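You operate a simulated robot arm through the tools that you are given. There is no shell and no other tool.

Carry out the task below with a simulated robot arm. There is one attempt and no reset: what you move stays moved.

TASK
Empty the long pump on the grey mat through the meter's channel B.
Fine: by its own start key; its green plug in the joiner with the yellow cup and blue foot, blue tap open, zero and count first, stop the count after.

Only the result counts: the job must be done as asked and must still hold three seconds after the hand-in. Knocking over, shifting, dropping, spilling or breaking anything else fails it.

THE ROBOT
A 7-joint arm with a fingered hand, fixed in place. Base frame: the origin is at the foot of the arm, x ahead of it, y to its left, z up; the work surface is at about z = 882. Lengths are in mm, angles in degrees, forces in N, time in s.
With the tool pointing down near the work surface it reaches from about 360 to 840 mm from the base axis. Its first joint turns from -115.0 to 115.0 degrees. Payload 5 kg.
The TCP is the grasp point between the finger pads, 32 mm short of the fingertips. In the tool frame z runs along the fingers and y along their closing line. The gripper opens to 160 mm. The gripper's body begins 89 mm behind the TCP. The gripper is a hand of 4 fingers: y runs from the thumb to the fingers, the wrist lies at [0, 0, -267] in the tool frame, and closing takes about 1.5 s.
Orientation is that of the tool frame in the base frame, as [roll, pitch, yaw] about the fixed x, y, z axes, in that order (R = Rz(yaw) Ry(pitch) Rx(roll)). With the fingers straight down and closing along the base's y, the tool's x points along the base's -x, its y along +y and its z along -z.

THE INTERFACE
- The arm moves only by the tool arm_command. Its argument "rows" is one flat list of numbers, 6 for each row, row after row: the shift along the tool's x, y, z in mm, then the turn, a rotation vector about the tool's x, y, z in degrees. In form: [tx, ty, tz, rx, ry, rz, tx, ty, tz, rx, ry, rz, ...]. A call has 1 to 20 rows; each row is the pose to reach, as a shift and turn from the pose commanded when the call began, along the tool's axes at that moment. "hand" is the finger opening in mm, from 0 to 160, set as the call begins (left out, the last holds). A row lasts 0.2 s, in which the tool goes at most 50 mm and 8.6 degrees; a call with a longer step from one row to the next is refused whole, and so is a gripper value outside its range. Where a pose cannot be reached the arm comes as near as it can. A force on the tool above 80 N (or 10 N above the force at the start of the call, whichever is more), or a blocked arm, ends the call early, and 0.2 s more pass. Each finger travels about 108 mm/s and halts on what it meets, pressing with about 23 N; the grip force reading is that of the motor and also rises with nothing between the fingers. The clock runs only during rows and for 0.2 s after the last one: add rows that repeat a pose to give the fingers time. It gives the time, the measured TCP pose, the force on the tool (base axes), the opening and the grip force at its end, in the units of the frame above (readings bear some noise), with the torque about the TCP (base axes, N m) and any sound that the robot's microphone picked up.
- Cameras (640 x 400 px; columns grow to the right, rows downward): "scene" is fixed at [49.9, 498.6, 1671.1]; the picture's right is [-0.23, -0.97, 0.00], its down [-0.70, 0.16, -0.69] and it looks along [0.68, -0.16, -0.72] (base axes); focal length 320 px, centre (320, 200). "wrist" rides on the gripper at [80, -4, -114] in the tool frame; the picture's right is [0.05, 1.00, 0.00], its down [-0.82, 0.04, -0.58] and it looks along [-0.58, 0.03, 0.82] (tool axes); focal length 265 px, centre (320, 200). There is no depth. A picture from a camera that has moved, and an enlarged one, comes with that camera's place and axes in the base frame and with its lens.
- snapshot(camera): a new picture of that camera. No time passes.
- raise_lower(by): slides the trunk up (or, below 0, down) by that many mm; the arm rides with it, the base frame stays. It gives what a move gives, with no picture.
- move_fingers(finger1, finger2, finger3, thumb_bend): sets how far each is bent, from 0 (flat) to 1 (curled in); at 0.3 the hand is open as for a grip, at 0.7 the pads meet at the TCP. One left out holds its place. A second passes; each finger stops where it meets its share of the squeeze, and holds until it gets a number again. A gripper value or a shape takes the hand back. It gives what a move gives, with no picture; readings hold the bend of each and the force on the fingers (four entries, about 0 where the hand has none), thumb and palm.
- preshape(shape): the hand has 4 fingers and takes this shape, open, in about a second: jaw (thumb against the fingers, like two jaws); tri (thumb and two fingers); tip (a fingertip pinch); poke (one finger out to press); point (the index stretched); flat (the hand flat); cup (the hand cupped); fist (a fist). The gripper value then closes the fingers along that shape, each until it touches; the sizes above hold for jaw. It gives what a move gives, with no picture.
- inspect(camera, box): a new picture of the part [left, top, right, bottom] of that camera's present view, enlarged. No time passes.
- hand_in(): hands the job in; it is judged then, once.

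Nothing tells you positions but the pictures and the camera data. Unless the task says otherwise, let go and move clear before handing in.

The tools are called after ">>>" as name(argument=value, ...) on one line, values as JSON. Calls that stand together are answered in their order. arm_command: Moves the arm, as the interface text tells. Its arguments: {"type":"object","properties":{"rows":{"type":"array"},"hand":{"type":"number"}},"required":["rows"]} The other tools are called the same way: raise_lower (by) slides the trunk up or down; preshape (shape) gives the hand a shape; move_fingers (finger1, finger2, finger3, thumb_bend) moves the fingers one by one; snapshot (camera) takes a picture; inspect (camera, box) takes an enlarged picture of a part of a camera's view; hand_in () hands the job in.

At the start:

```text
time_s: 0.0
ee_pos: [472.6, 269.0, 1321.0]
tool_rot: [180.0, -0.1, -179.9]
contact_force: [1.0, -0.4, 0.1]
torque: [0.0, -0.01, -0.01]
finger_gap: 159.9
gripper_force: 0.1
shape: jaw
bend: [0.3, 0.3, 0.3, 0.3]
finger forces: [0.0, 0.1, 0.1, 0.1, 0.0, 0.0]
trunk travel left (down, up): [-875.0, 115.0]
```

scene: 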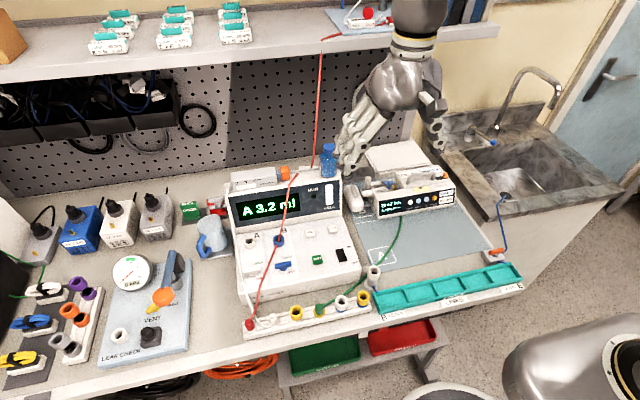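
wrist: 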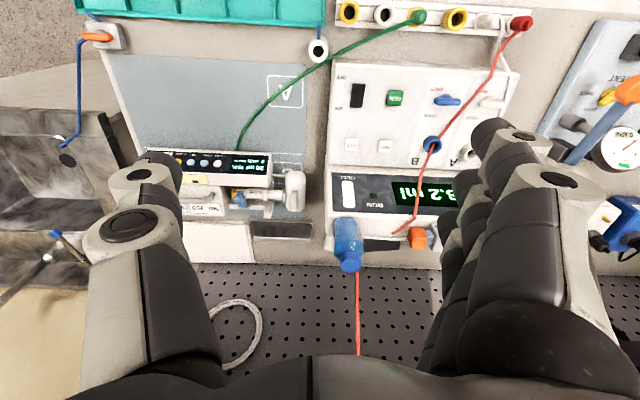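

I see a bench with a meter (display "A 3.2 ml"), a syringe pump on a grey mat, and a row of joiners along the front edge. I'll enlarge the pictures to read labels first.

>>> inspect(camera="scene", box=[220, 160, 380, 260])

>>> inspect(camera="scene", box=[220, 220, 380, 340])

>>> inspect(camera="scene", box=[335, 140, 495, 240])

>>> inspect(camera="scene", box=[360, 220, 540, 330])

>>> inspect(camera="wrist", box=[320, 0, 560, 150])

>>> inspect(camera="wrist", box=[120, 120, 340, 260])

```text
4.00 times, centred on (300, 210) of scene
camera zoom: at [49.9, 498.6, 1671.1], right [-0.23, -0.97, 0.0], down [-0.7, 0.16, -0.69], along [0.68, -0.16, -0.72], focal length 1280 px, centre (400, 160)
```

zoom: 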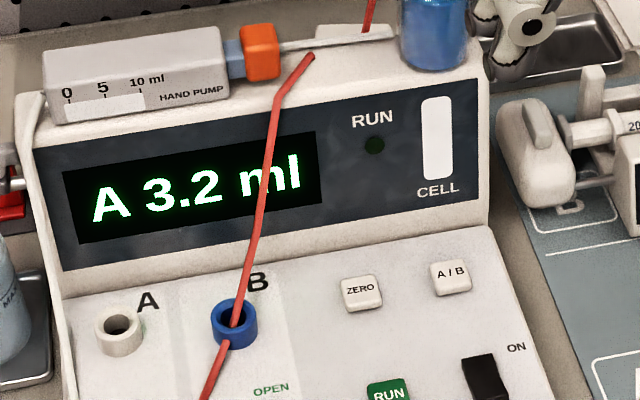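

```text
3.33 times, centred on (300, 280) of scene
camera zoom: at [49.9, 498.6, 1671.1], right [-0.23, -0.97, 0.0], down [-0.7, 0.16, -0.69], along [0.68, -0.16, -0.72], focal length 1066 px, centre (387, -67)
```

zoom: 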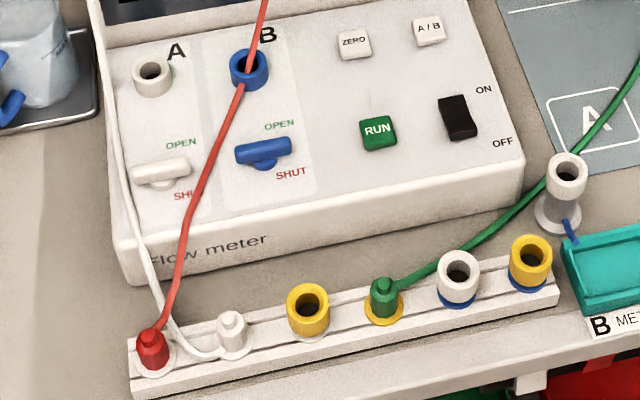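

```text
4.00 times, centred on (415, 190) of scene
camera zoom: at [49.9, 498.6, 1671.1], right [-0.23, -0.97, 0.0], down [-0.7, 0.16, -0.69], along [0.68, -0.16, -0.72], focal length 1280 px, centre (-60, 240)
```

zoom: 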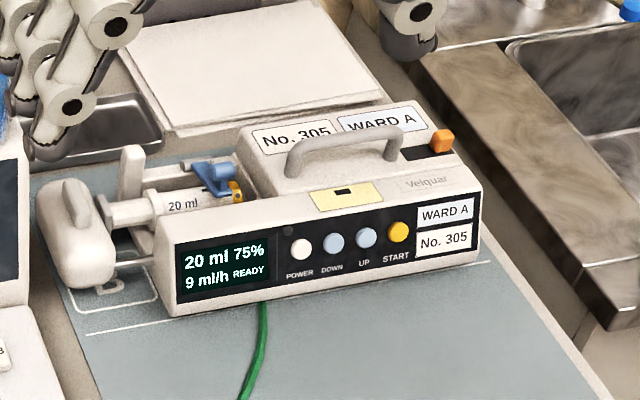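

```text
3.56 times, centred on (450, 275) of scene
camera zoom: at [49.9, 498.6, 1671.1], right [-0.23, -0.97, 0.0], down [-0.7, 0.16, -0.69], along [0.68, -0.16, -0.72], focal length 1138 px, centre (-142, -67)
```

zoom: 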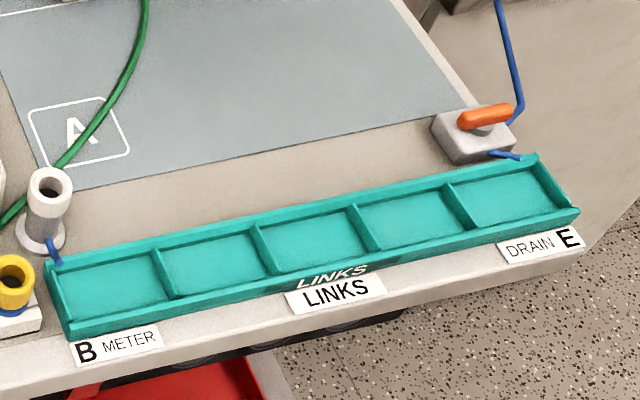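

```text
2.67 times, centred on (440, 75) of wrist
camera zoom: at [393.9, 262.8, 1435.2], right [-0.05, 1.0, 0.0], down [0.82, 0.04, 0.58], along [0.58, 0.03, -0.82], focal length 708 px, centre (0, 533)
```

zoom: 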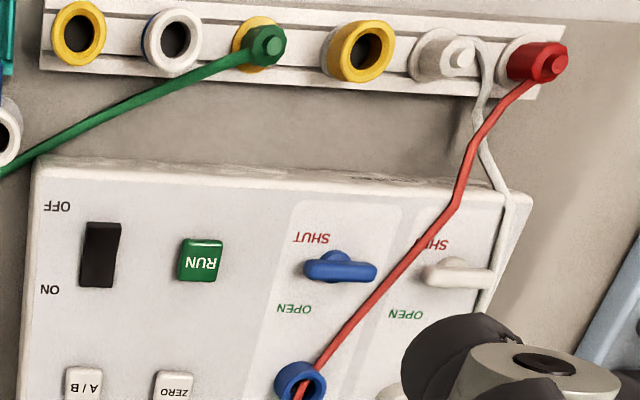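

```text
2.86 times, centred on (230, 190) of wrist
camera zoom: at [393.9, 262.8, 1435.2], right [-0.05, 1.0, 0.0], down [0.82, 0.04, 0.58], along [0.58, 0.03, -0.82], focal length 758 px, centre (577, 229)
```

zoom: 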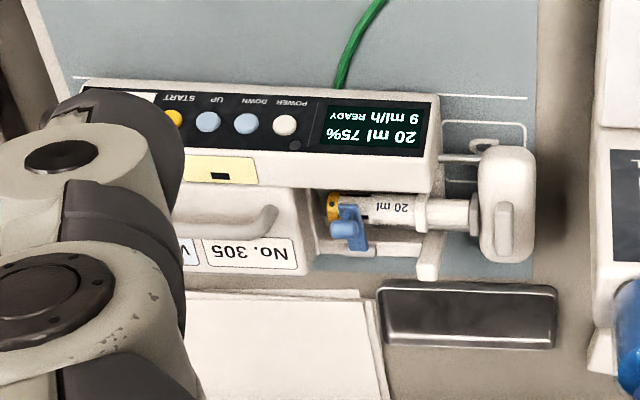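

The meter has A/B, ZERO, RUN keys and a blue tap; the joiner rail is at about x≈395 with the yellow cup/blue foot near y≈308. I'll look closer at details before moving.

>>> inspect(camera="scene", box=[290, 270, 390, 335])

>>> inspect(camera="scene", box=[230, 285, 330, 345])

>>> inspect(camera="scene", box=[340, 160, 420, 220])

>>> inspect(camera="scene", box=[300, 0, 460, 100])

>>> inspect(camera="scene", box=[0, 180, 240, 380])

>>> inspect(camera="scene", box=[400, 60, 640, 280])

```text
6.15 times, centred on (340, 302) of scene
camera zoom: at [49.9, 498.6, 1671.1], right [-0.23, -0.97, 0.0], down [-0.7, 0.16, -0.69], along [0.68, -0.16, -0.72], focal length 1969 px, centre (197, -431)
```

zoom: 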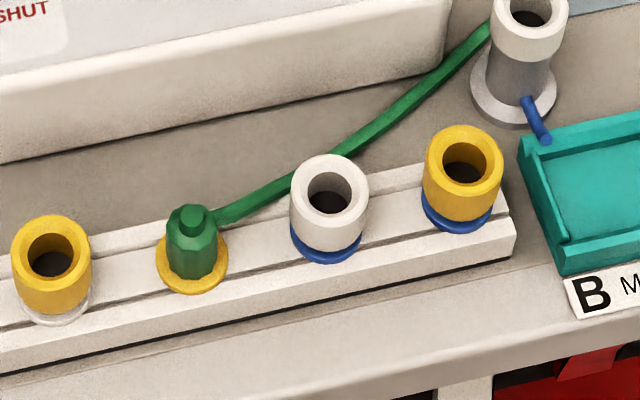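

```text
6.40 times, centred on (280, 315) of scene
camera zoom: at [49.9, 498.6, 1671.1], right [-0.23, -0.97, 0.0], down [-0.7, 0.16, -0.69], along [0.68, -0.16, -0.72], focal length 2048 px, centre (576, -536)
```

zoom: 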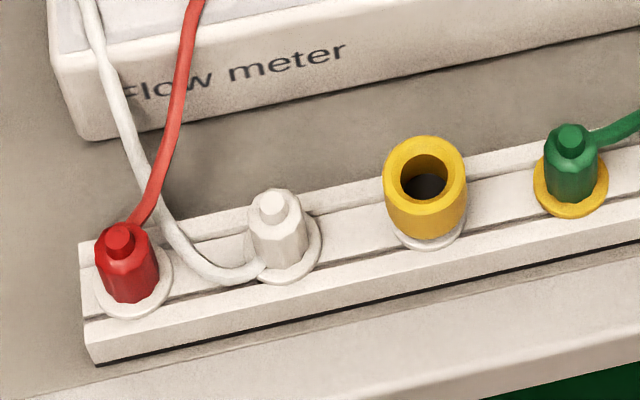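

```text
6.67 times, centred on (380, 190) of scene
camera zoom: at [49.9, 498.6, 1671.1], right [-0.23, -0.97, 0.0], down [-0.7, 0.16, -0.69], along [0.68, -0.16, -0.72], focal length 2133 px, centre (-80, 267)
```

zoom: 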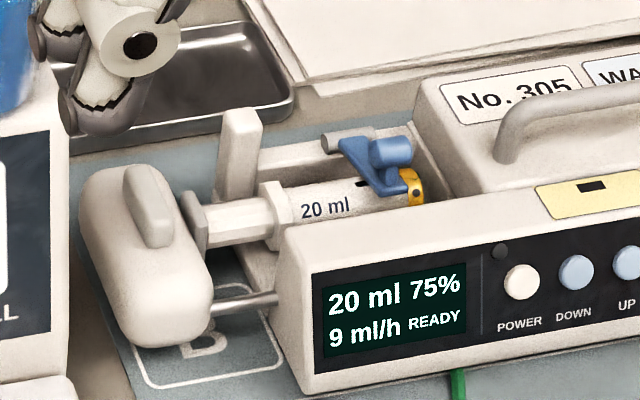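

```text
4.00 times, centred on (380, 50) of scene
camera zoom: at [49.9, 498.6, 1671.1], right [-0.23, -0.97, 0.0], down [-0.7, 0.16, -0.69], along [0.68, -0.16, -0.72], focal length 1280 px, centre (80, 800)
```

zoom: 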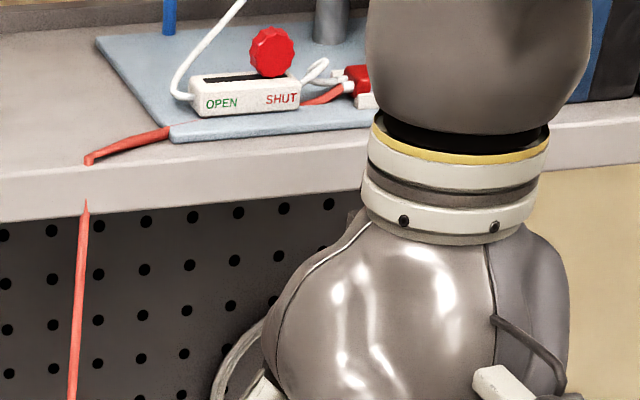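

```text
2.00 times, centred on (120, 280) of scene
camera zoom: at [49.9, 498.6, 1671.1], right [-0.23, -0.97, 0.0], down [-0.7, 0.16, -0.69], along [0.68, -0.16, -0.72], focal length 640 px, centre (720, 40)
```

zoom: 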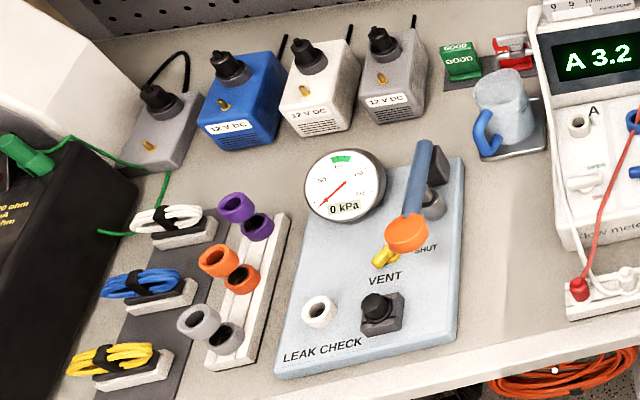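

```text
1.82 times, centred on (520, 170) of scene
camera zoom: at [49.9, 498.6, 1671.1], right [-0.23, -0.97, 0.0], down [-0.7, 0.16, -0.69], along [0.68, -0.16, -0.72], focal length 582 px, centre (-44, 254)
```

zoom: 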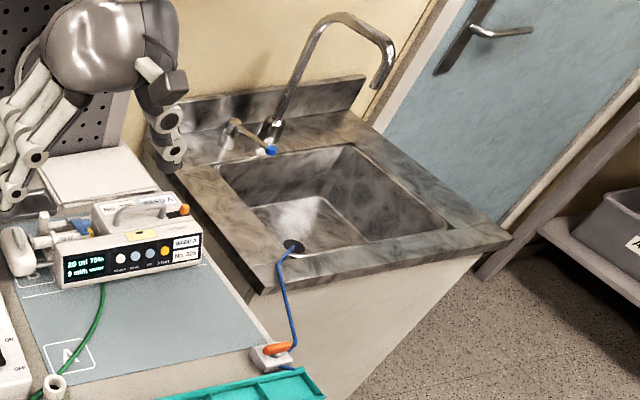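

Next I'll bring the wrist camera nearer the joiner rail and meter front for a closer look, staying well above everything.

>>> arm_command(rows=[22, 18, 40, 0, 0, 0, 45, 36, 80, 0, 0, 0, 67, 55, 120, 0, 0, 0, 90, 73, 160, 0, 0, 0, 112, 91, 190, 0, 0, 0, 112, 91, 190, 0, 0, 0])

>>> snapshot(camera="wrist")

>>> snapshot(camera="scene")

```text
time_s: 1.4
ee_pos: [357.7, 359.3, 1133.7]
tool_rot: [180.0, 0.0, 179.9]
contact_force: [0.5, 0.2, 0.3]
torque: [0.01, -0.02, -0.01]
finger_gap: 160.1
gripper_force: 0.0
shape: jaw
bend: [0.3, 0.3, 0.3, 0.3]
finger forces: [0.0, 0.0, 0.1, 0.0, 0.0, 0.0]
trunk travel left (down, up): [-875.0, 115.0]
```

```text
taken
camera wrist: at [278.7, 354.0, 1247.5], right [-0.05, 1.0, 0.0], down [0.82, 0.04, 0.58], along [0.58, 0.03, -0.82], focal length 265 px, centre (320, 200)
```

wrist: 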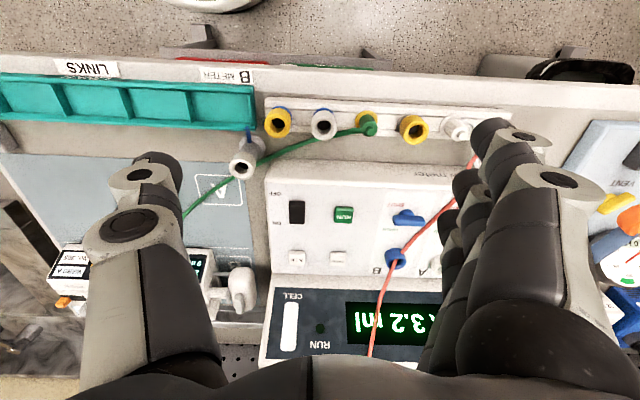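

```text
taken
```

scene: 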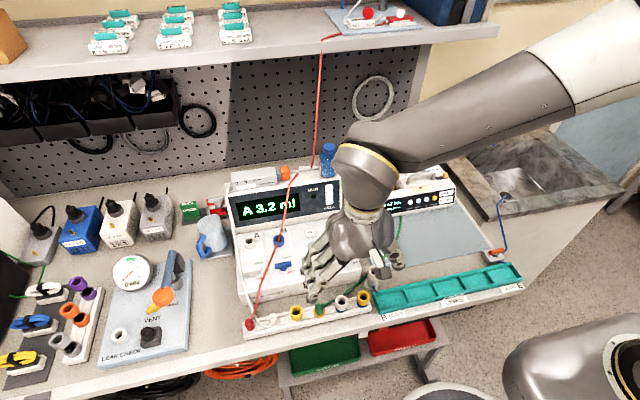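

The rail is now in clear view. I'll enlarge it and the meter face to pin down positions.

>>> inspect(camera="wrist", box=[220, 80, 540, 280])

>>> inspect(camera="wrist", box=[230, 90, 390, 190])

>>> inspect(camera="wrist", box=[330, 180, 490, 280])

```text
2.00 times, centred on (380, 180) of wrist
camera zoom: at [278.7, 354.0, 1247.5], right [-0.05, 1.0, 0.0], down [0.82, 0.04, 0.58], along [0.58, 0.03, -0.82], focal length 531 px, centre (200, 240)
```

zoom: 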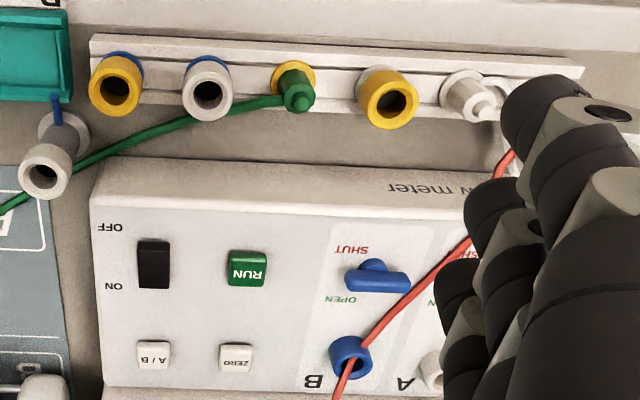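

```text
4.00 times, centred on (310, 140) of wrist
camera zoom: at [278.7, 354.0, 1247.5], right [-0.05, 1.0, 0.0], down [0.82, 0.04, 0.58], along [0.58, 0.03, -0.82], focal length 1062 px, centre (360, 440)
```

zoom: 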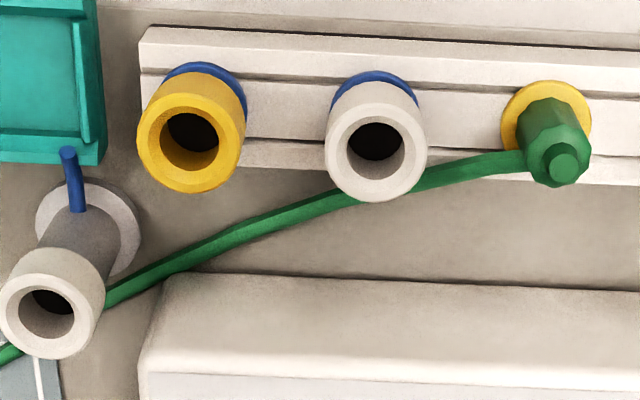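

```text
4.00 times, centred on (410, 230) of wrist
camera zoom: at [278.7, 354.0, 1247.5], right [-0.05, 1.0, 0.0], down [0.82, 0.04, 0.58], along [0.58, 0.03, -0.82], focal length 1062 px, centre (-40, 80)
```

zoom: 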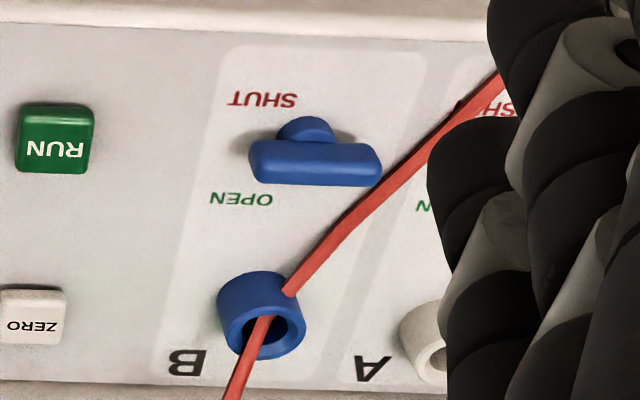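

The rail cups sit near x≈391 (green plug y≈420, yellow/blue cup y≈309, tops z≈940), and the meter keys are near z≈955. Let me zoom hard on the blue tap and keys to see how they work.

>>> inspect(camera="wrist", box=[375, 195, 435, 235])

>>> inspect(camera="scene", box=[235, 225, 305, 285])

>>> inspect(camera="wrist", box=[340, 100, 400, 140])

>>> inspect(camera="scene", box=[370, 185, 460, 225])

```text
10.00 times, centred on (405, 215) of wrist
camera zoom: at [278.7, 354.0, 1247.5], right [-0.05, 1.0, 0.0], down [0.82, 0.04, 0.58], along [0.58, 0.03, -0.82], focal length 2654 px, centre (-530, 50)
```

zoom: 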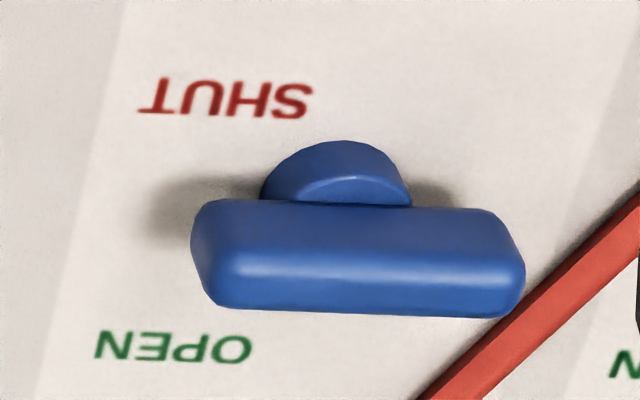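

```text
6.67 times, centred on (270, 255) of scene
camera zoom: at [49.9, 498.6, 1671.1], right [-0.23, -0.97, 0.0], down [-0.7, 0.16, -0.69], along [0.68, -0.16, -0.72], focal length 2133 px, centre (653, -167)
```

zoom: 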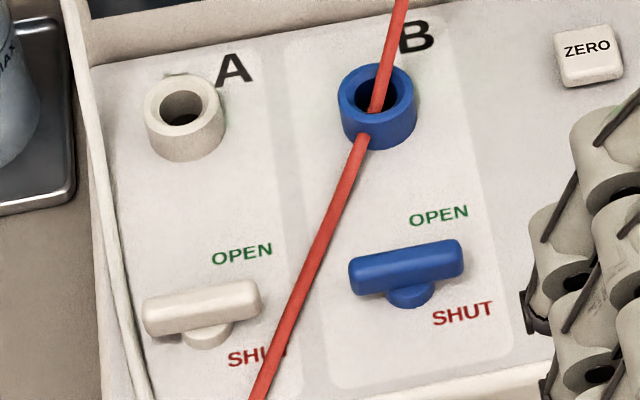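

```text
10.00 times, centred on (370, 120) of wrist
camera zoom: at [278.7, 354.0, 1247.5], right [-0.05, 1.0, 0.0], down [0.82, 0.04, 0.58], along [0.58, 0.03, -0.82], focal length 2654 px, centre (-180, 1000)
```

zoom: 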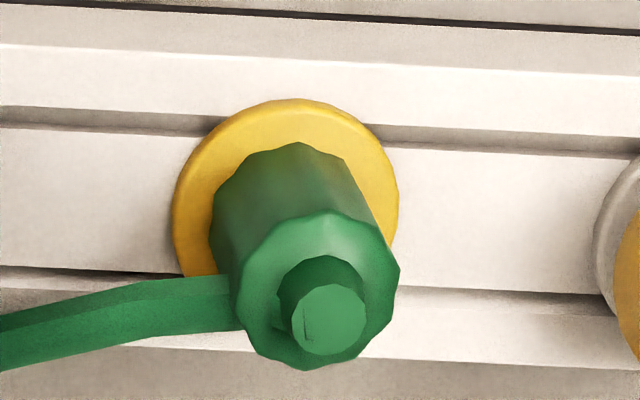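

```text
7.11 times, centred on (415, 205) of scene
camera zoom: at [49.9, 498.6, 1671.1], right [-0.23, -0.97, 0.0], down [-0.7, 0.16, -0.69], along [0.68, -0.16, -0.72], focal length 2275 px, centre (-356, 164)
```

zoom: 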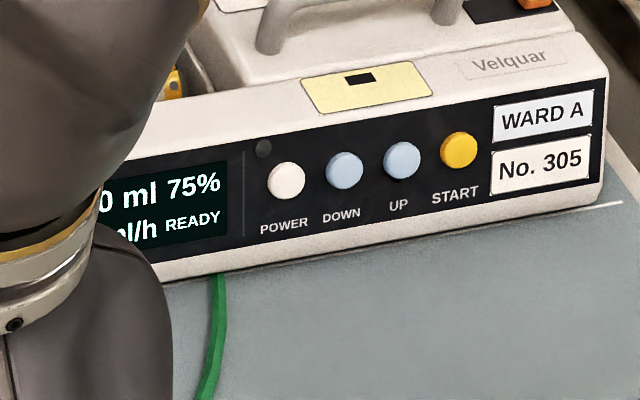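

The blue tap is a bar handle on a round stem, lying across the channel (shut), and the green plug stands on a parking foot. I'll try the hand shapes here in free air to see where the fingertips end up.

>>> preshape(shape="tip")

>>> snapshot(camera="wrist")

>>> inspect(camera="scene", box=[270, 140, 430, 320])

```text
time_s: 2.3
ee_pos: [359.7, 359.7, 1134.5]
tool_rot: [-180.0, 0.0, 180.0]
contact_force: [-0.9, 0.0, -0.4]
torque: [-0.01, -0.01, -0.02]
finger_gap: 159.7
gripper_force: 0.2
shape: tip
bend: [0.01, 0.3, 0.01, 0.3]
finger forces: [0.2, 0.1, 0.1, 0.0, 0.1, 0.0]
trunk travel left (down, up): [-875.0, 115.0]
```

```text
taken
camera wrist: at [279.0, 354.5, 1247.6], right [-0.05, 1.0, 0.0], down [0.82, 0.04, 0.58], along [0.58, 0.03, -0.82], focal length 265 px, centre (320, 200)
```

wrist: 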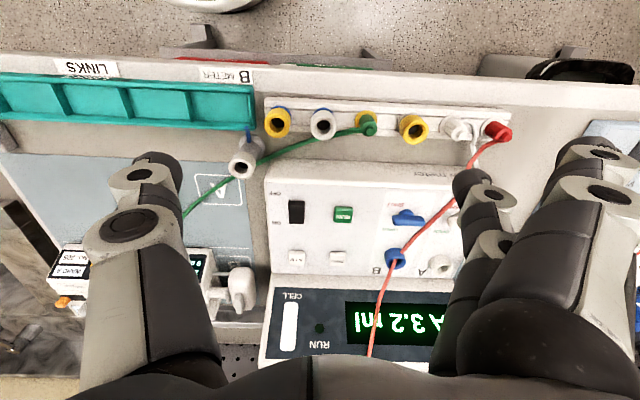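

```text
2.22 times, centred on (350, 230) of scene
camera zoom: at [49.9, 498.6, 1671.1], right [-0.23, -0.97, 0.0], down [-0.7, 0.16, -0.69], along [0.68, -0.16, -0.72], focal length 711 px, centre (253, 133)
```

zoom: 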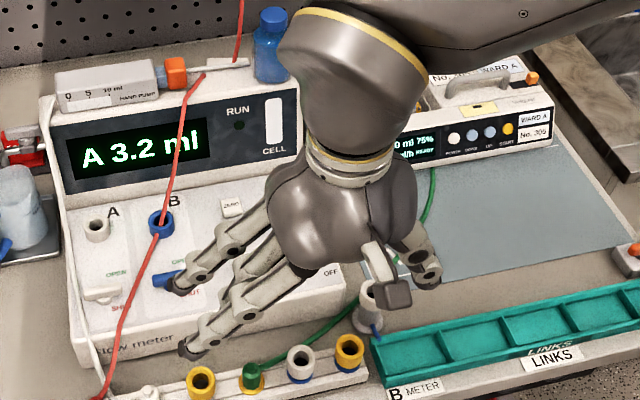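

In the tip shape the middle finger and thumb pinch while the outer fingers lie flat. I'll close it to about the plug's width in the air and look at the geometry.

>>> arm_command(rows=[0, 0, 0, 0, 0, 0, 0, 0, 0, 0, 0, 0, 0, 0, 0, 0, 0, 0, 0, 0, 0, 0, 0, 0, 0, 0, 0, 0, 0, 0, 0, 0, 0, 0, 0, 0, 0, 0, 0, 0, 0, 0], hand=20)

>>> snapshot(camera="wrist")

>>> inspect(camera="scene", box=[270, 160, 430, 320])

```text
time_s: 3.9
ee_pos: [359.2, 359.9, 1134.6]
tool_rot: [-180.0, -0.1, -180.0]
contact_force: [-0.5, -0.8, 0.2]
torque: [0.01, 0.01, 0.03]
finger_gap: 20.6
gripper_force: 0.0
shape: tip
bend: [0.01, 0.72, 0.01, 0.7]
finger forces: [0.0, 0.1, 0.0, 0.0, 0.0, 0.0]
trunk travel left (down, up): [-875.0, 115.0]
```

```text
taken
camera wrist: at [279.0, 354.5, 1247.6], right [-0.05, 1.0, 0.0], down [0.82, 0.04, 0.58], along [0.58, 0.03, -0.82], focal length 265 px, centre (320, 200)
```

wrist: 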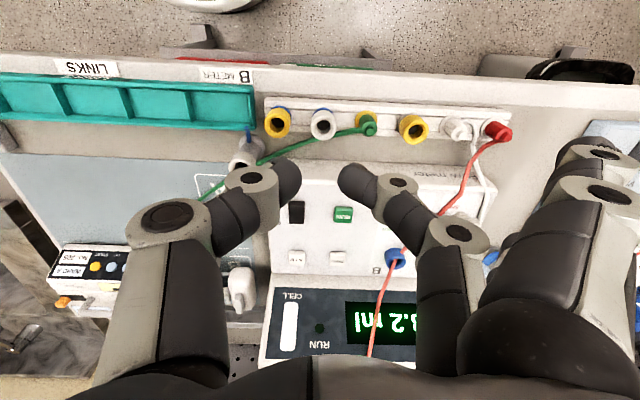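

```text
2.50 times, centred on (350, 240) of scene
camera zoom: at [49.9, 498.6, 1671.1], right [-0.23, -0.97, 0.0], down [-0.7, 0.16, -0.69], along [0.68, -0.16, -0.72], focal length 800 px, centre (245, 100)
```

zoom: 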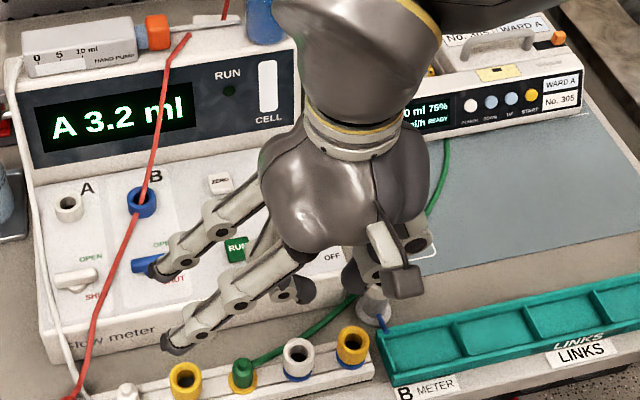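

The tip pinch meets about 25 mm beyond the TCP. I'll turn the hand 90° so it closes along base x (thumb toward the meter, spread fingers over the free bench edge) and stop above the green plug to look.

>>> arm_command(rows=[-3, 5, 8, 0, 0, -8.2, -6, 11, 16, 0, 0, -16.4, -9, 16, 24, 0, 0, -24.6, -12, 22, 32, 0, 0, -32.8, -15, 27, 40, 0, 0, -41, -18, 33, 48, 0, 0, -49.2, -21, 38, 56, 0, 0, -57.4, -24, 44, 64, 0, 0, -65.6, -27, 50, 72, 0, 0, -73.8, -30, 55, 80, 0, 0, -82, -32, 60, 90, 0, 0, -90, -32, 60, 90, 0, 0, -90], hand=60)

>>> snapshot(camera="wrist")

>>> snapshot(camera="scene")

```text
time_s: 6.5
ee_pos: [394.5, 419.5, 1040.7]
tool_rot: [180.0, 0.1, -89.9]
contact_force: [-0.2, -0.4, -0.5]
torque: [0.0, 0.01, -0.05]
finger_gap: 59.9
gripper_force: 0.0
shape: tip
bend: [0.01, 0.73, 0.01, 0.7]
finger forces: [0.0, 0.0, 0.0, 0.0, 0.0, 0.0]
trunk travel left (down, up): [-875.0, 115.0]
```

```text
taken
camera wrist: at [398.4, 338.0, 1154.2], right [-1.0, -0.05, 0.0], down [-0.04, 0.81, 0.58], along [-0.03, 0.58, -0.82], focal length 265 px, centre (320, 200)
```

wrist: 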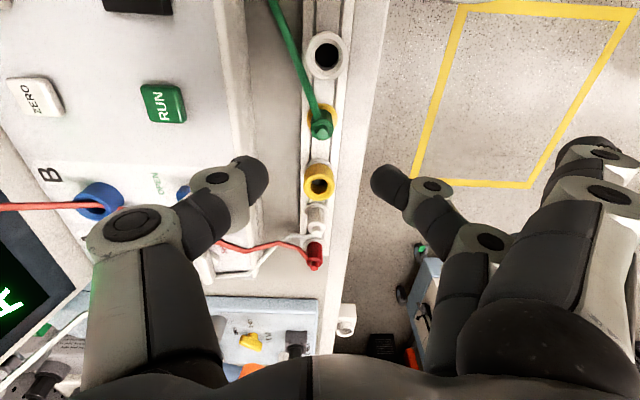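

```text
taken
```

scene: 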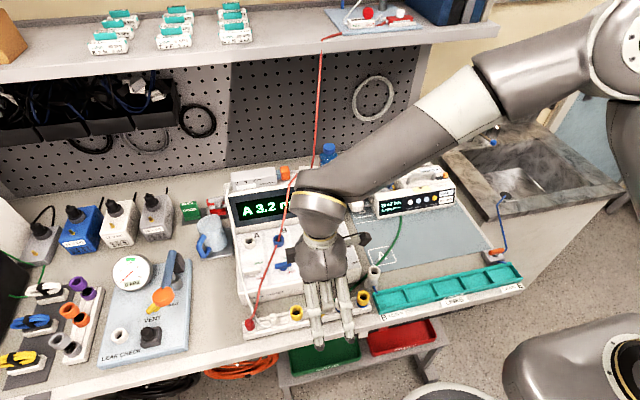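

I'm above the plug with the closing line along x. Let me zoom on the plug and cups to measure them from here.

>>> inspect(camera="wrist", box=[272, 80, 368, 140])

>>> inspect(camera="wrist", box=[240, 0, 400, 220])

```text
6.67 times, centred on (320, 110) of wrist
camera zoom: at [398.4, 338.0, 1154.2], right [-1.0, -0.05, 0.0], down [-0.04, 0.81, 0.58], along [-0.03, 0.58, -0.82], focal length 1769 px, centre (320, 800)
```

zoom: 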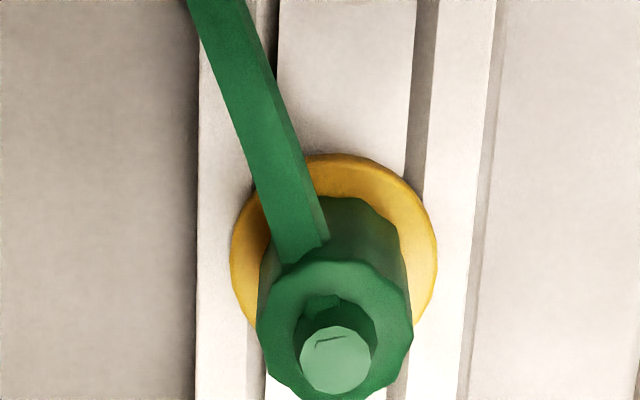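

```text
1.82 times, centred on (320, 110) of wrist
camera zoom: at [398.4, 338.0, 1154.2], right [-1.0, -0.05, 0.0], down [-0.04, 0.81, 0.58], along [-0.03, 0.58, -0.82], focal length 483 px, centre (320, 364)
```

zoom: 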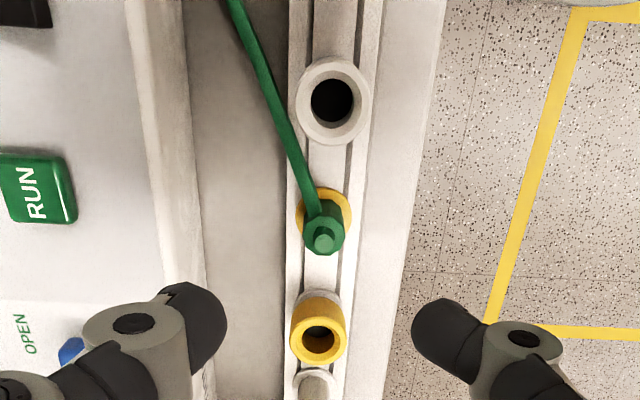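

The plug's top is at about (392, 420.6, 942) and its foot near z≈895. I'll align, come down to just above it, and check before straddling it.

>>> arm_command(rows=[-1.2, 2.5, 20, 0, 0, 0, -1.2, 2.5, 40, 0, 0, 0, -1.2, 2.5, 58, 0, 0, 0, -1.2, 2.5, 58, 0, 0, 0])

>>> snapshot(camera="wrist")

>>> inspect(camera="wrist", box=[220, 80, 420, 220])

>>> inspect(camera="scene", box=[260, 200, 400, 340])

```text
time_s: 7.5
ee_pos: [393.5, 420.4, 984.0]
tool_rot: [-179.9, 0.1, -89.9]
contact_force: [0.0, 0.1, -0.5]
torque: [0.01, -0.02, -0.02]
finger_gap: 59.3
gripper_force: 0.1
shape: tip
bend: [0.01, 0.73, 0.01, 0.7]
finger forces: [0.1, 0.0, 0.1, 0.1, 0.0, 0.0]
trunk travel left (down, up): [-875.0, 115.0]
```

```text
taken
camera wrist: at [397.1, 338.4, 1097.0], right [-1.0, -0.05, 0.0], down [-0.04, 0.82, 0.58], along [-0.03, 0.58, -0.82], focal length 265 px, centre (320, 200)
```

wrist: 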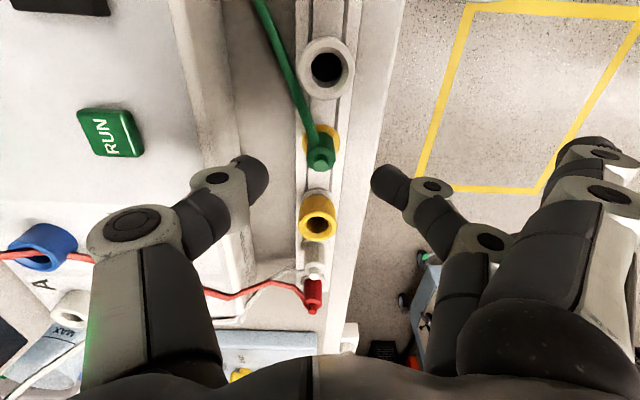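

```text
2.86 times, centred on (320, 150) of wrist
camera zoom: at [397.1, 338.4, 1097.0], right [-1.0, -0.05, 0.0], down [-0.04, 0.82, 0.58], along [-0.03, 0.58, -0.82], focal length 758 px, centre (320, 343)
```

zoom: 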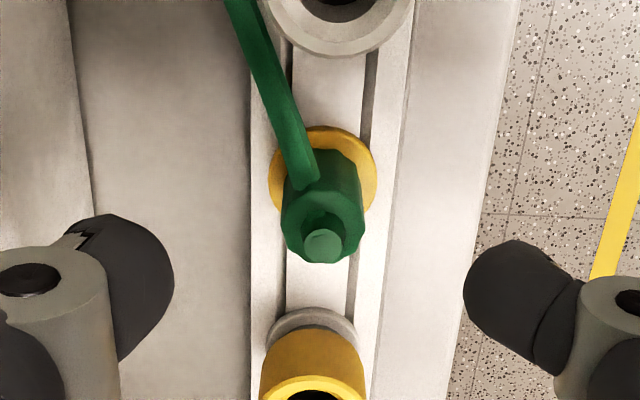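

```text
2.86 times, centred on (330, 270) of scene
camera zoom: at [49.9, 498.6, 1671.1], right [-0.23, -0.97, 0.0], down [-0.7, 0.16, -0.69], along [0.68, -0.16, -0.72], focal length 914 px, centre (291, 0)
```

zoom: 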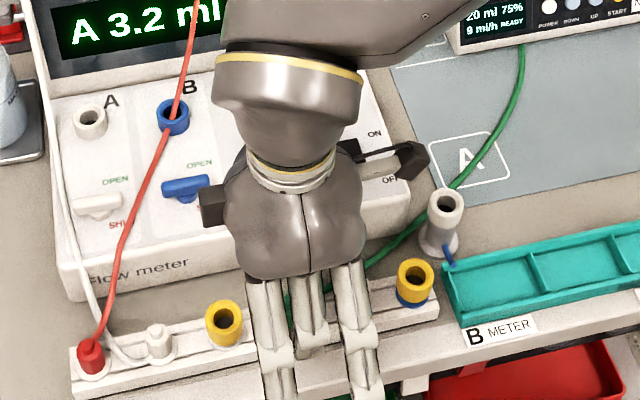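

Alignment is within about 1 mm. I'll descend around the plug, then close gently.

>>> arm_command(rows=[0, 1, 15, 0, 0, 0, 0, 1, 30, 0, 0, 0, 0, 1, 40, 0, 0, 0, 0, 1, 46, 0, 0, 0, 0, 1, 46, 0, 0, 0])

>>> inspect(camera="wrist", box=[220, 100, 420, 240])

>>> inspect(camera="scene", box=[260, 240, 400, 380])

```text
time_s: 8.7
ee_pos: [390.3, 420.8, 937.7]
tool_rot: [180.0, 0.0, -90.1]
contact_force: [-1.0, 0.3, 1.3]
torque: [0.0, -0.06, 0.02]
finger_gap: 59.4
gripper_force: 0.1
shape: tip
bend: [0.01, 0.73, 0.01, 0.7]
finger forces: [0.0, 0.1, 0.0, 0.1, 1.3, 0.0]
trunk travel left (down, up): [-875.0, 115.0]
```

```text
2.86 times, centred on (320, 170) of wrist
camera zoom: at [394.9, 339.1, 1051.3], right [-1.0, -0.05, 0.0], down [-0.04, 0.81, 0.58], along [-0.03, 0.58, -0.82], focal length 758 px, centre (320, 286)
```

zoom: 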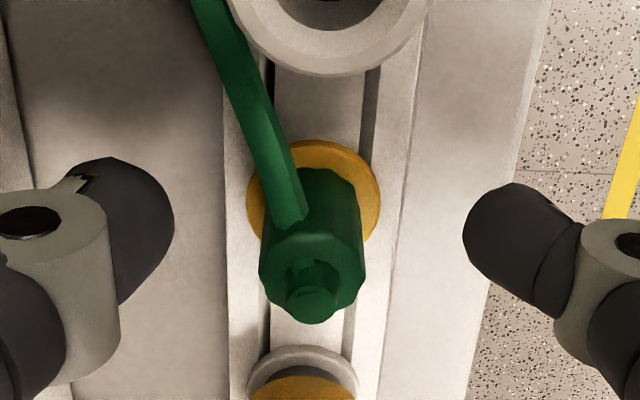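

```text
2.86 times, centred on (330, 310) of scene
camera zoom: at [49.9, 498.6, 1671.1], right [-0.23, -0.97, 0.0], down [-0.7, 0.16, -0.69], along [0.68, -0.16, -0.72], focal length 914 px, centre (291, -114)
```

zoom: 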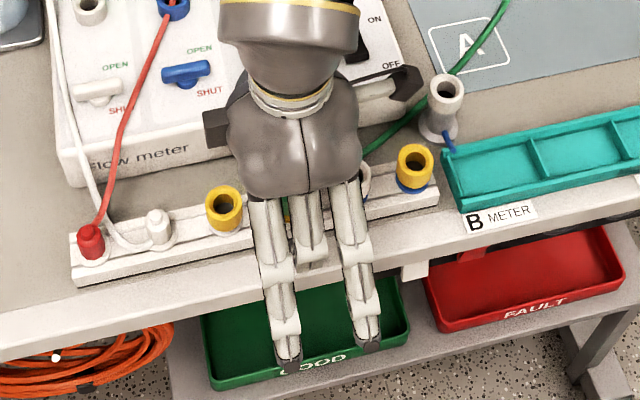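

The thumb knuckle is barely brushing the meter edge (about 1 N); closing will pull it away. I'll close on the plug now.

>>> arm_command(rows=[0, 0, 0, 0, 0, 0, 0, 0, 0, 0, 0, 0, 0, 0, 0, 0, 0, 0, 0, 0, 0, 0, 0, 0, 0, 0, 0, 0, 0, 0, 0, 0, 0, 0, 0, 0], hand=5)

>>> inspect(camera="wrist", box=[220, 100, 420, 240])

>>> inspect(camera="scene", box=[260, 240, 400, 380])

```text
time_s: 10.1
ee_pos: [389.5, 420.0, 937.3]
tool_rot: [-180.0, -0.1, -90.0]
contact_force: [-0.5, 0.0, 0.2]
torque: [0.02, -0.01, -0.01]
finger_gap: 14.4
gripper_force: 23.2
shape: tip
bend: [0.28, 0.72, 0.28, 0.7]
finger forces: [0.1, 20.7, 0.0, 0.0, 19.9, 0.0]
trunk travel left (down, up): [-875.0, 115.0]
```

```text
2.86 times, centred on (320, 170) of wrist
camera zoom: at [395.1, 338.9, 1051.3], right [-1.0, -0.05, 0.0], down [-0.04, 0.82, 0.58], along [-0.03, 0.58, -0.82], focal length 758 px, centre (320, 286)
```

zoom: 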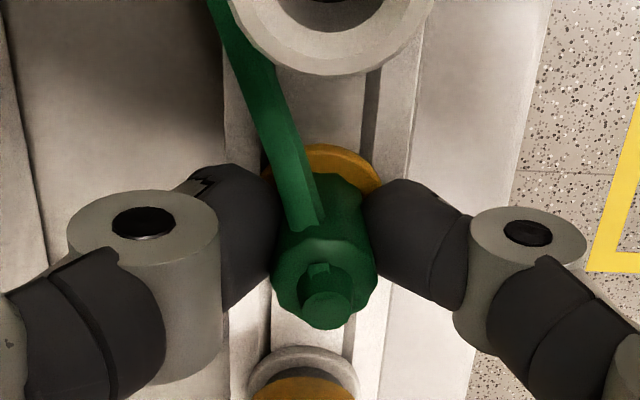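

```text
2.86 times, centred on (330, 310) of scene
camera zoom: at [49.9, 498.6, 1671.1], right [-0.23, -0.97, 0.0], down [-0.7, 0.16, -0.69], along [0.68, -0.16, -0.72], focal length 914 px, centre (291, -114)
```

zoom: 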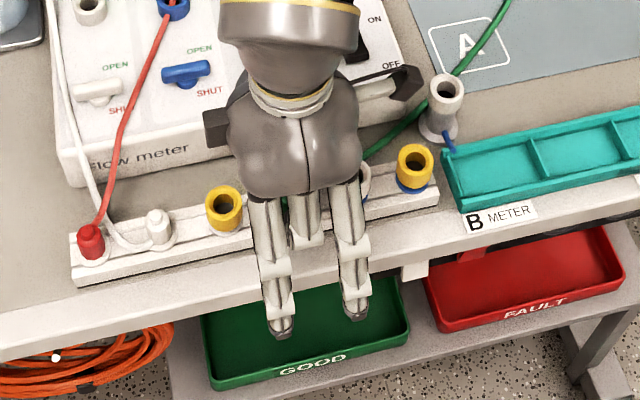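

The plug is gripped with about 20 N per side. I'll lift straight up and check that it comes out.

>>> arm_command(rows=[0, 0, -3, 0, 0, 0, 0, 0, -8, 0, 0, 0, 0, 0, -15, 0, 0, 0, 0, 0, -25, 0, 0, 0, 0, 0, -35, 0, 0, 0, 0, 0, -50, 0, 0, 0, 0, 0, -65, 0, 0, 0, 0, 0, -80, 0, 0, 0, 0, 0, -80, 0, 0, 0])

>>> snapshot(camera="wrist")

>>> inspect(camera="wrist", box=[220, 60, 420, 240])

>>> inspect(camera="scene", box=[260, 220, 400, 340])

```text
time_s: 12.1
ee_pos: [389.9, 419.8, 1019.7]
tool_rot: [-180.0, -0.1, -89.9]
contact_force: [0.1, 0.5, 0.4]
torque: [0.02, -0.03, 0.01]
finger_gap: 14.3
gripper_force: 22.9
shape: tip
bend: [0.28, 0.72, 0.28, 0.7]
finger forces: [0.0, 20.9, 0.1, 0.1, 20.0, 0.0]
trunk travel left (down, up): [-875.0, 115.0]
```

```text
taken
camera wrist: at [394.6, 338.6, 1132.6], right [-1.0, -0.05, 0.0], down [-0.04, 0.82, 0.58], along [-0.03, 0.58, -0.82], focal length 265 px, centre (320, 200)
```

wrist: 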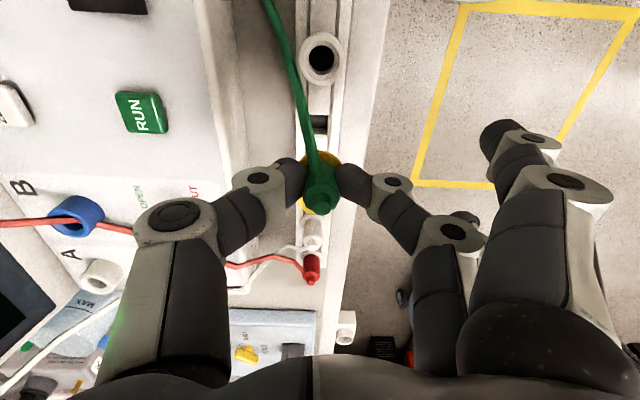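

```text
2.22 times, centred on (320, 150) of wrist
camera zoom: at [394.6, 338.6, 1132.6], right [-1.0, -0.05, 0.0], down [-0.04, 0.82, 0.58], along [-0.03, 0.58, -0.82], focal length 590 px, centre (320, 311)
```

zoom: 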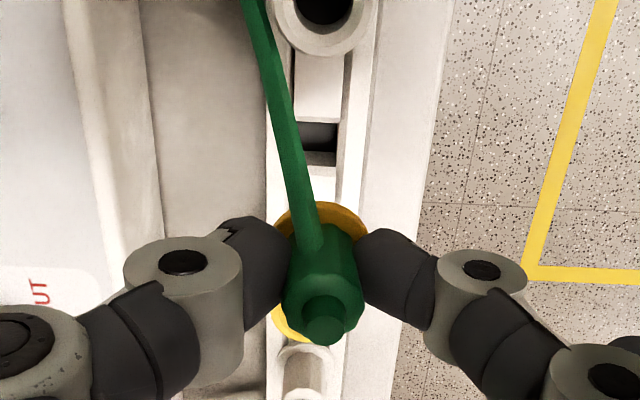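

```text
3.33 times, centred on (330, 280) of scene
camera zoom: at [49.9, 498.6, 1671.1], right [-0.23, -0.97, 0.0], down [-0.7, 0.16, -0.69], along [0.68, -0.16, -0.72], focal length 1066 px, centre (287, -67)
```

zoom: 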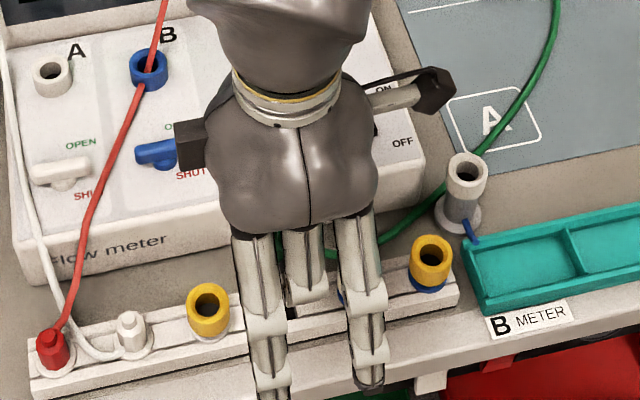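

The plug came out with its yellow flange, so the flange/cup colours are a code: the joiner adapts the yellow-flanged plug to the blue port B. I'll raise a bit and move over toward the yellow cup with blue foot.

>>> arm_command(rows=[0, 0, -15, 0, 0, 0, 0, 0, -30, 0, 0, 0, 25, -0.5, -30, 0, 0, 0, 55, -1, -30, 0, 0, 0, 85, -1, -30, 0, 0, 0, 111, -1, -30, 0, 0, 0, 111, -1, -30, 0, 0, 0, 111, -1, -30, 0, 0, 0])

>>> snapshot(camera="wrist")

>>> inspect(camera="wrist", box=[220, 60, 420, 240])

>>> inspect(camera="scene", box=[280, 200, 440, 340])

```text
time_s: 13.9
ee_pos: [391.6, 308.6, 1047.4]
tool_rot: [-180.0, 0.0, -90.1]
contact_force: [-0.8, 0.3, -0.4]
torque: [0.02, -0.03, -0.02]
finger_gap: 14.3
gripper_force: 22.9
shape: tip
bend: [0.28, 0.72, 0.28, 0.7]
finger forces: [0.0, 20.7, 0.1, 0.1, 20.1, 0.0]
trunk travel left (down, up): [-875.0, 115.0]
```

```text
taken
camera wrist: at [396.2, 227.1, 1161.6], right [-1.0, -0.05, 0.0], down [-0.04, 0.82, 0.58], along [-0.03, 0.58, -0.82], focal length 265 px, centre (320, 200)
```

wrist: 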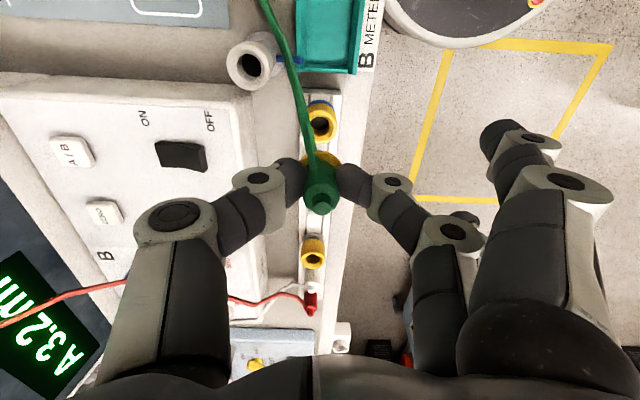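

```text
2.22 times, centred on (320, 150) of wrist
camera zoom: at [396.2, 227.1, 1161.6], right [-1.0, -0.05, 0.0], down [-0.04, 0.82, 0.58], along [-0.03, 0.58, -0.82], focal length 590 px, centre (320, 311)
```

zoom: 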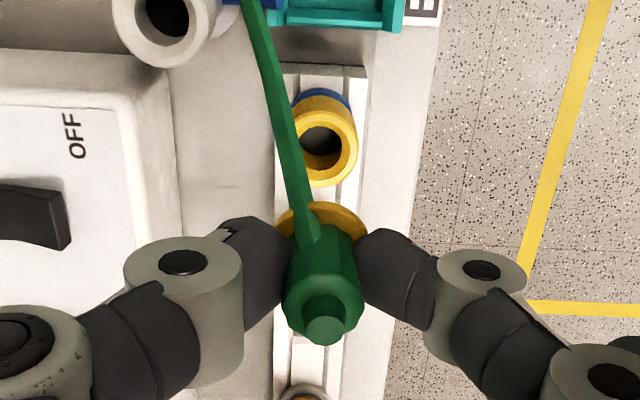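

```text
2.86 times, centred on (360, 270) of scene
camera zoom: at [49.9, 498.6, 1671.1], right [-0.23, -0.97, 0.0], down [-0.7, 0.16, -0.69], along [0.68, -0.16, -0.72], focal length 914 px, centre (206, 0)
```

zoom: 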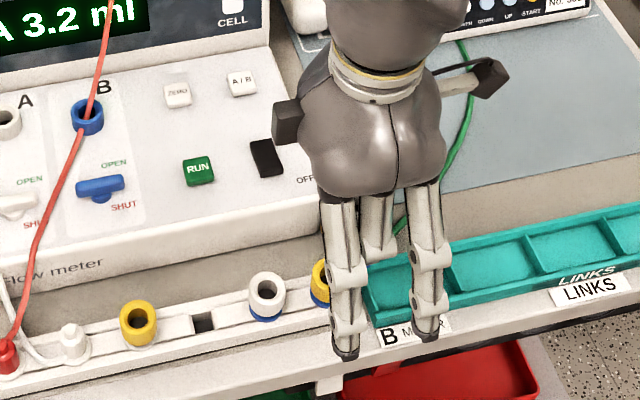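

The yellow/blue cup is just ahead of the plug in view. I'll zoom in to fine-tune the offset between plug axis and cup.

>>> inspect(camera="wrist", box=[280, 90, 360, 220])

>>> inspect(camera="wrist", box=[288, 90, 352, 130])

>>> inspect(camera="wrist", box=[288, 140, 352, 180])

```text
3.08 times, centred on (320, 155) of wrist
camera zoom: at [396.2, 227.1, 1161.6], right [-1.0, -0.05, 0.0], down [-0.04, 0.82, 0.58], along [-0.03, 0.58, -0.82], focal length 817 px, centre (320, 338)
```

zoom: 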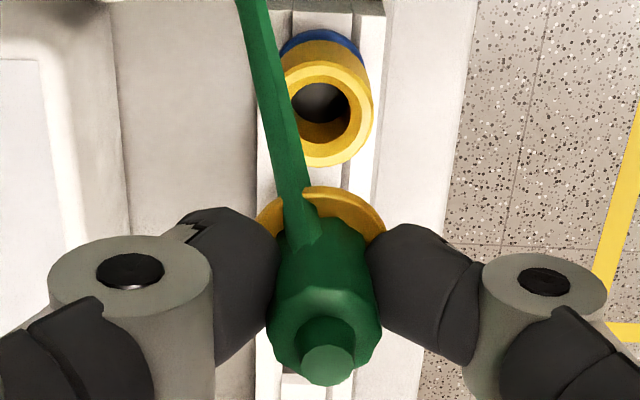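

```text
10.00 times, centred on (320, 110) of wrist
camera zoom: at [396.2, 227.1, 1161.6], right [-1.0, -0.05, 0.0], down [-0.04, 0.82, 0.58], along [-0.03, 0.58, -0.82], focal length 2654 px, centre (320, 1100)
```

zoom: 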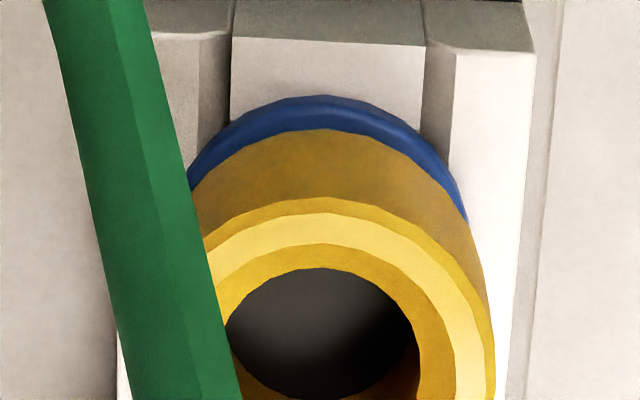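

```text
10.00 times, centred on (320, 160) of wrist
camera zoom: at [396.2, 227.1, 1161.6], right [-1.0, -0.05, 0.0], down [-0.04, 0.82, 0.58], along [-0.03, 0.58, -0.82], focal length 2654 px, centre (320, 600)
```

zoom: 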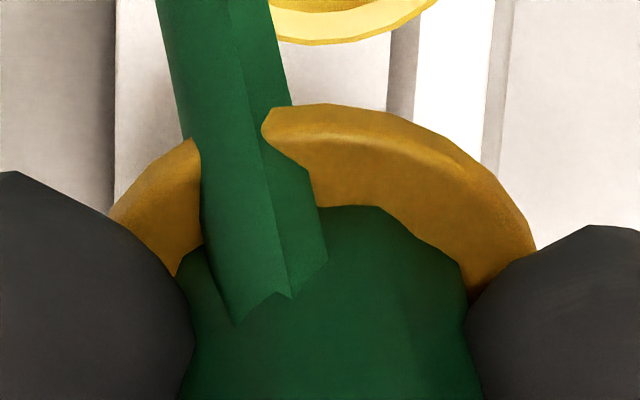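

The plug axis and cup agree to within about 1 mm. I'll descend partway, then check before seating it.

>>> arm_command(rows=[-0.7, 0, 12, 0, 0, 0, -0.7, 0, 24, 0, 0, 0, -0.7, 0, 36, 0, 0, 0, -0.7, 0, 42, 0, 0, 0, -0.7, 0, 42, 0, 0, 0])

>>> inspect(camera="wrist", box=[260, 90, 380, 230])

>>> inspect(camera="scene", box=[320, 230, 420, 320])

```text
time_s: 15.1
ee_pos: [391.5, 310.8, 1005.1]
tool_rot: [180.0, 0.0, -89.9]
contact_force: [-0.7, -0.7, -0.3]
torque: [-0.03, 0.0, -0.03]
finger_gap: 14.3
gripper_force: 23.3
shape: tip
bend: [0.28, 0.72, 0.28, 0.7]
finger forces: [0.1, 21.0, 0.1, 0.1, 20.0, 0.0]
trunk travel left (down, up): [-875.0, 115.0]
```

```text
2.86 times, centred on (320, 160) of wrist
camera zoom: at [395.4, 228.7, 1118.6], right [-1.0, -0.05, 0.0], down [-0.04, 0.82, 0.58], along [-0.03, 0.58, -0.82], focal length 758 px, centre (320, 314)
```

zoom: 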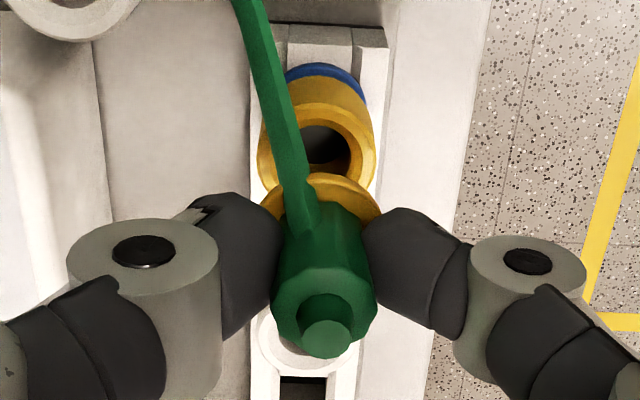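

```text
4.44 times, centred on (370, 275) of scene
camera zoom: at [49.9, 498.6, 1671.1], right [-0.23, -0.97, 0.0], down [-0.7, 0.16, -0.69], along [0.68, -0.16, -0.72], focal length 1422 px, centre (98, -133)
```

zoom: 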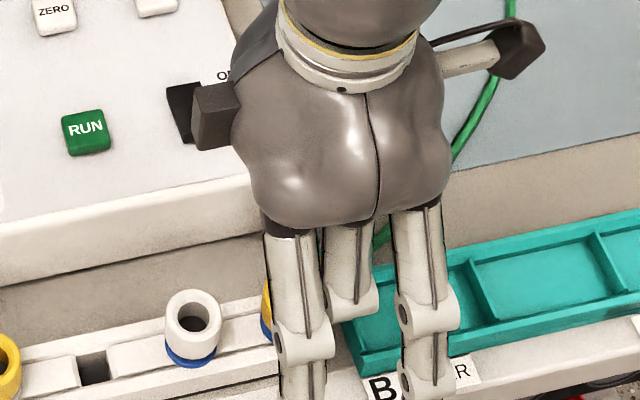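

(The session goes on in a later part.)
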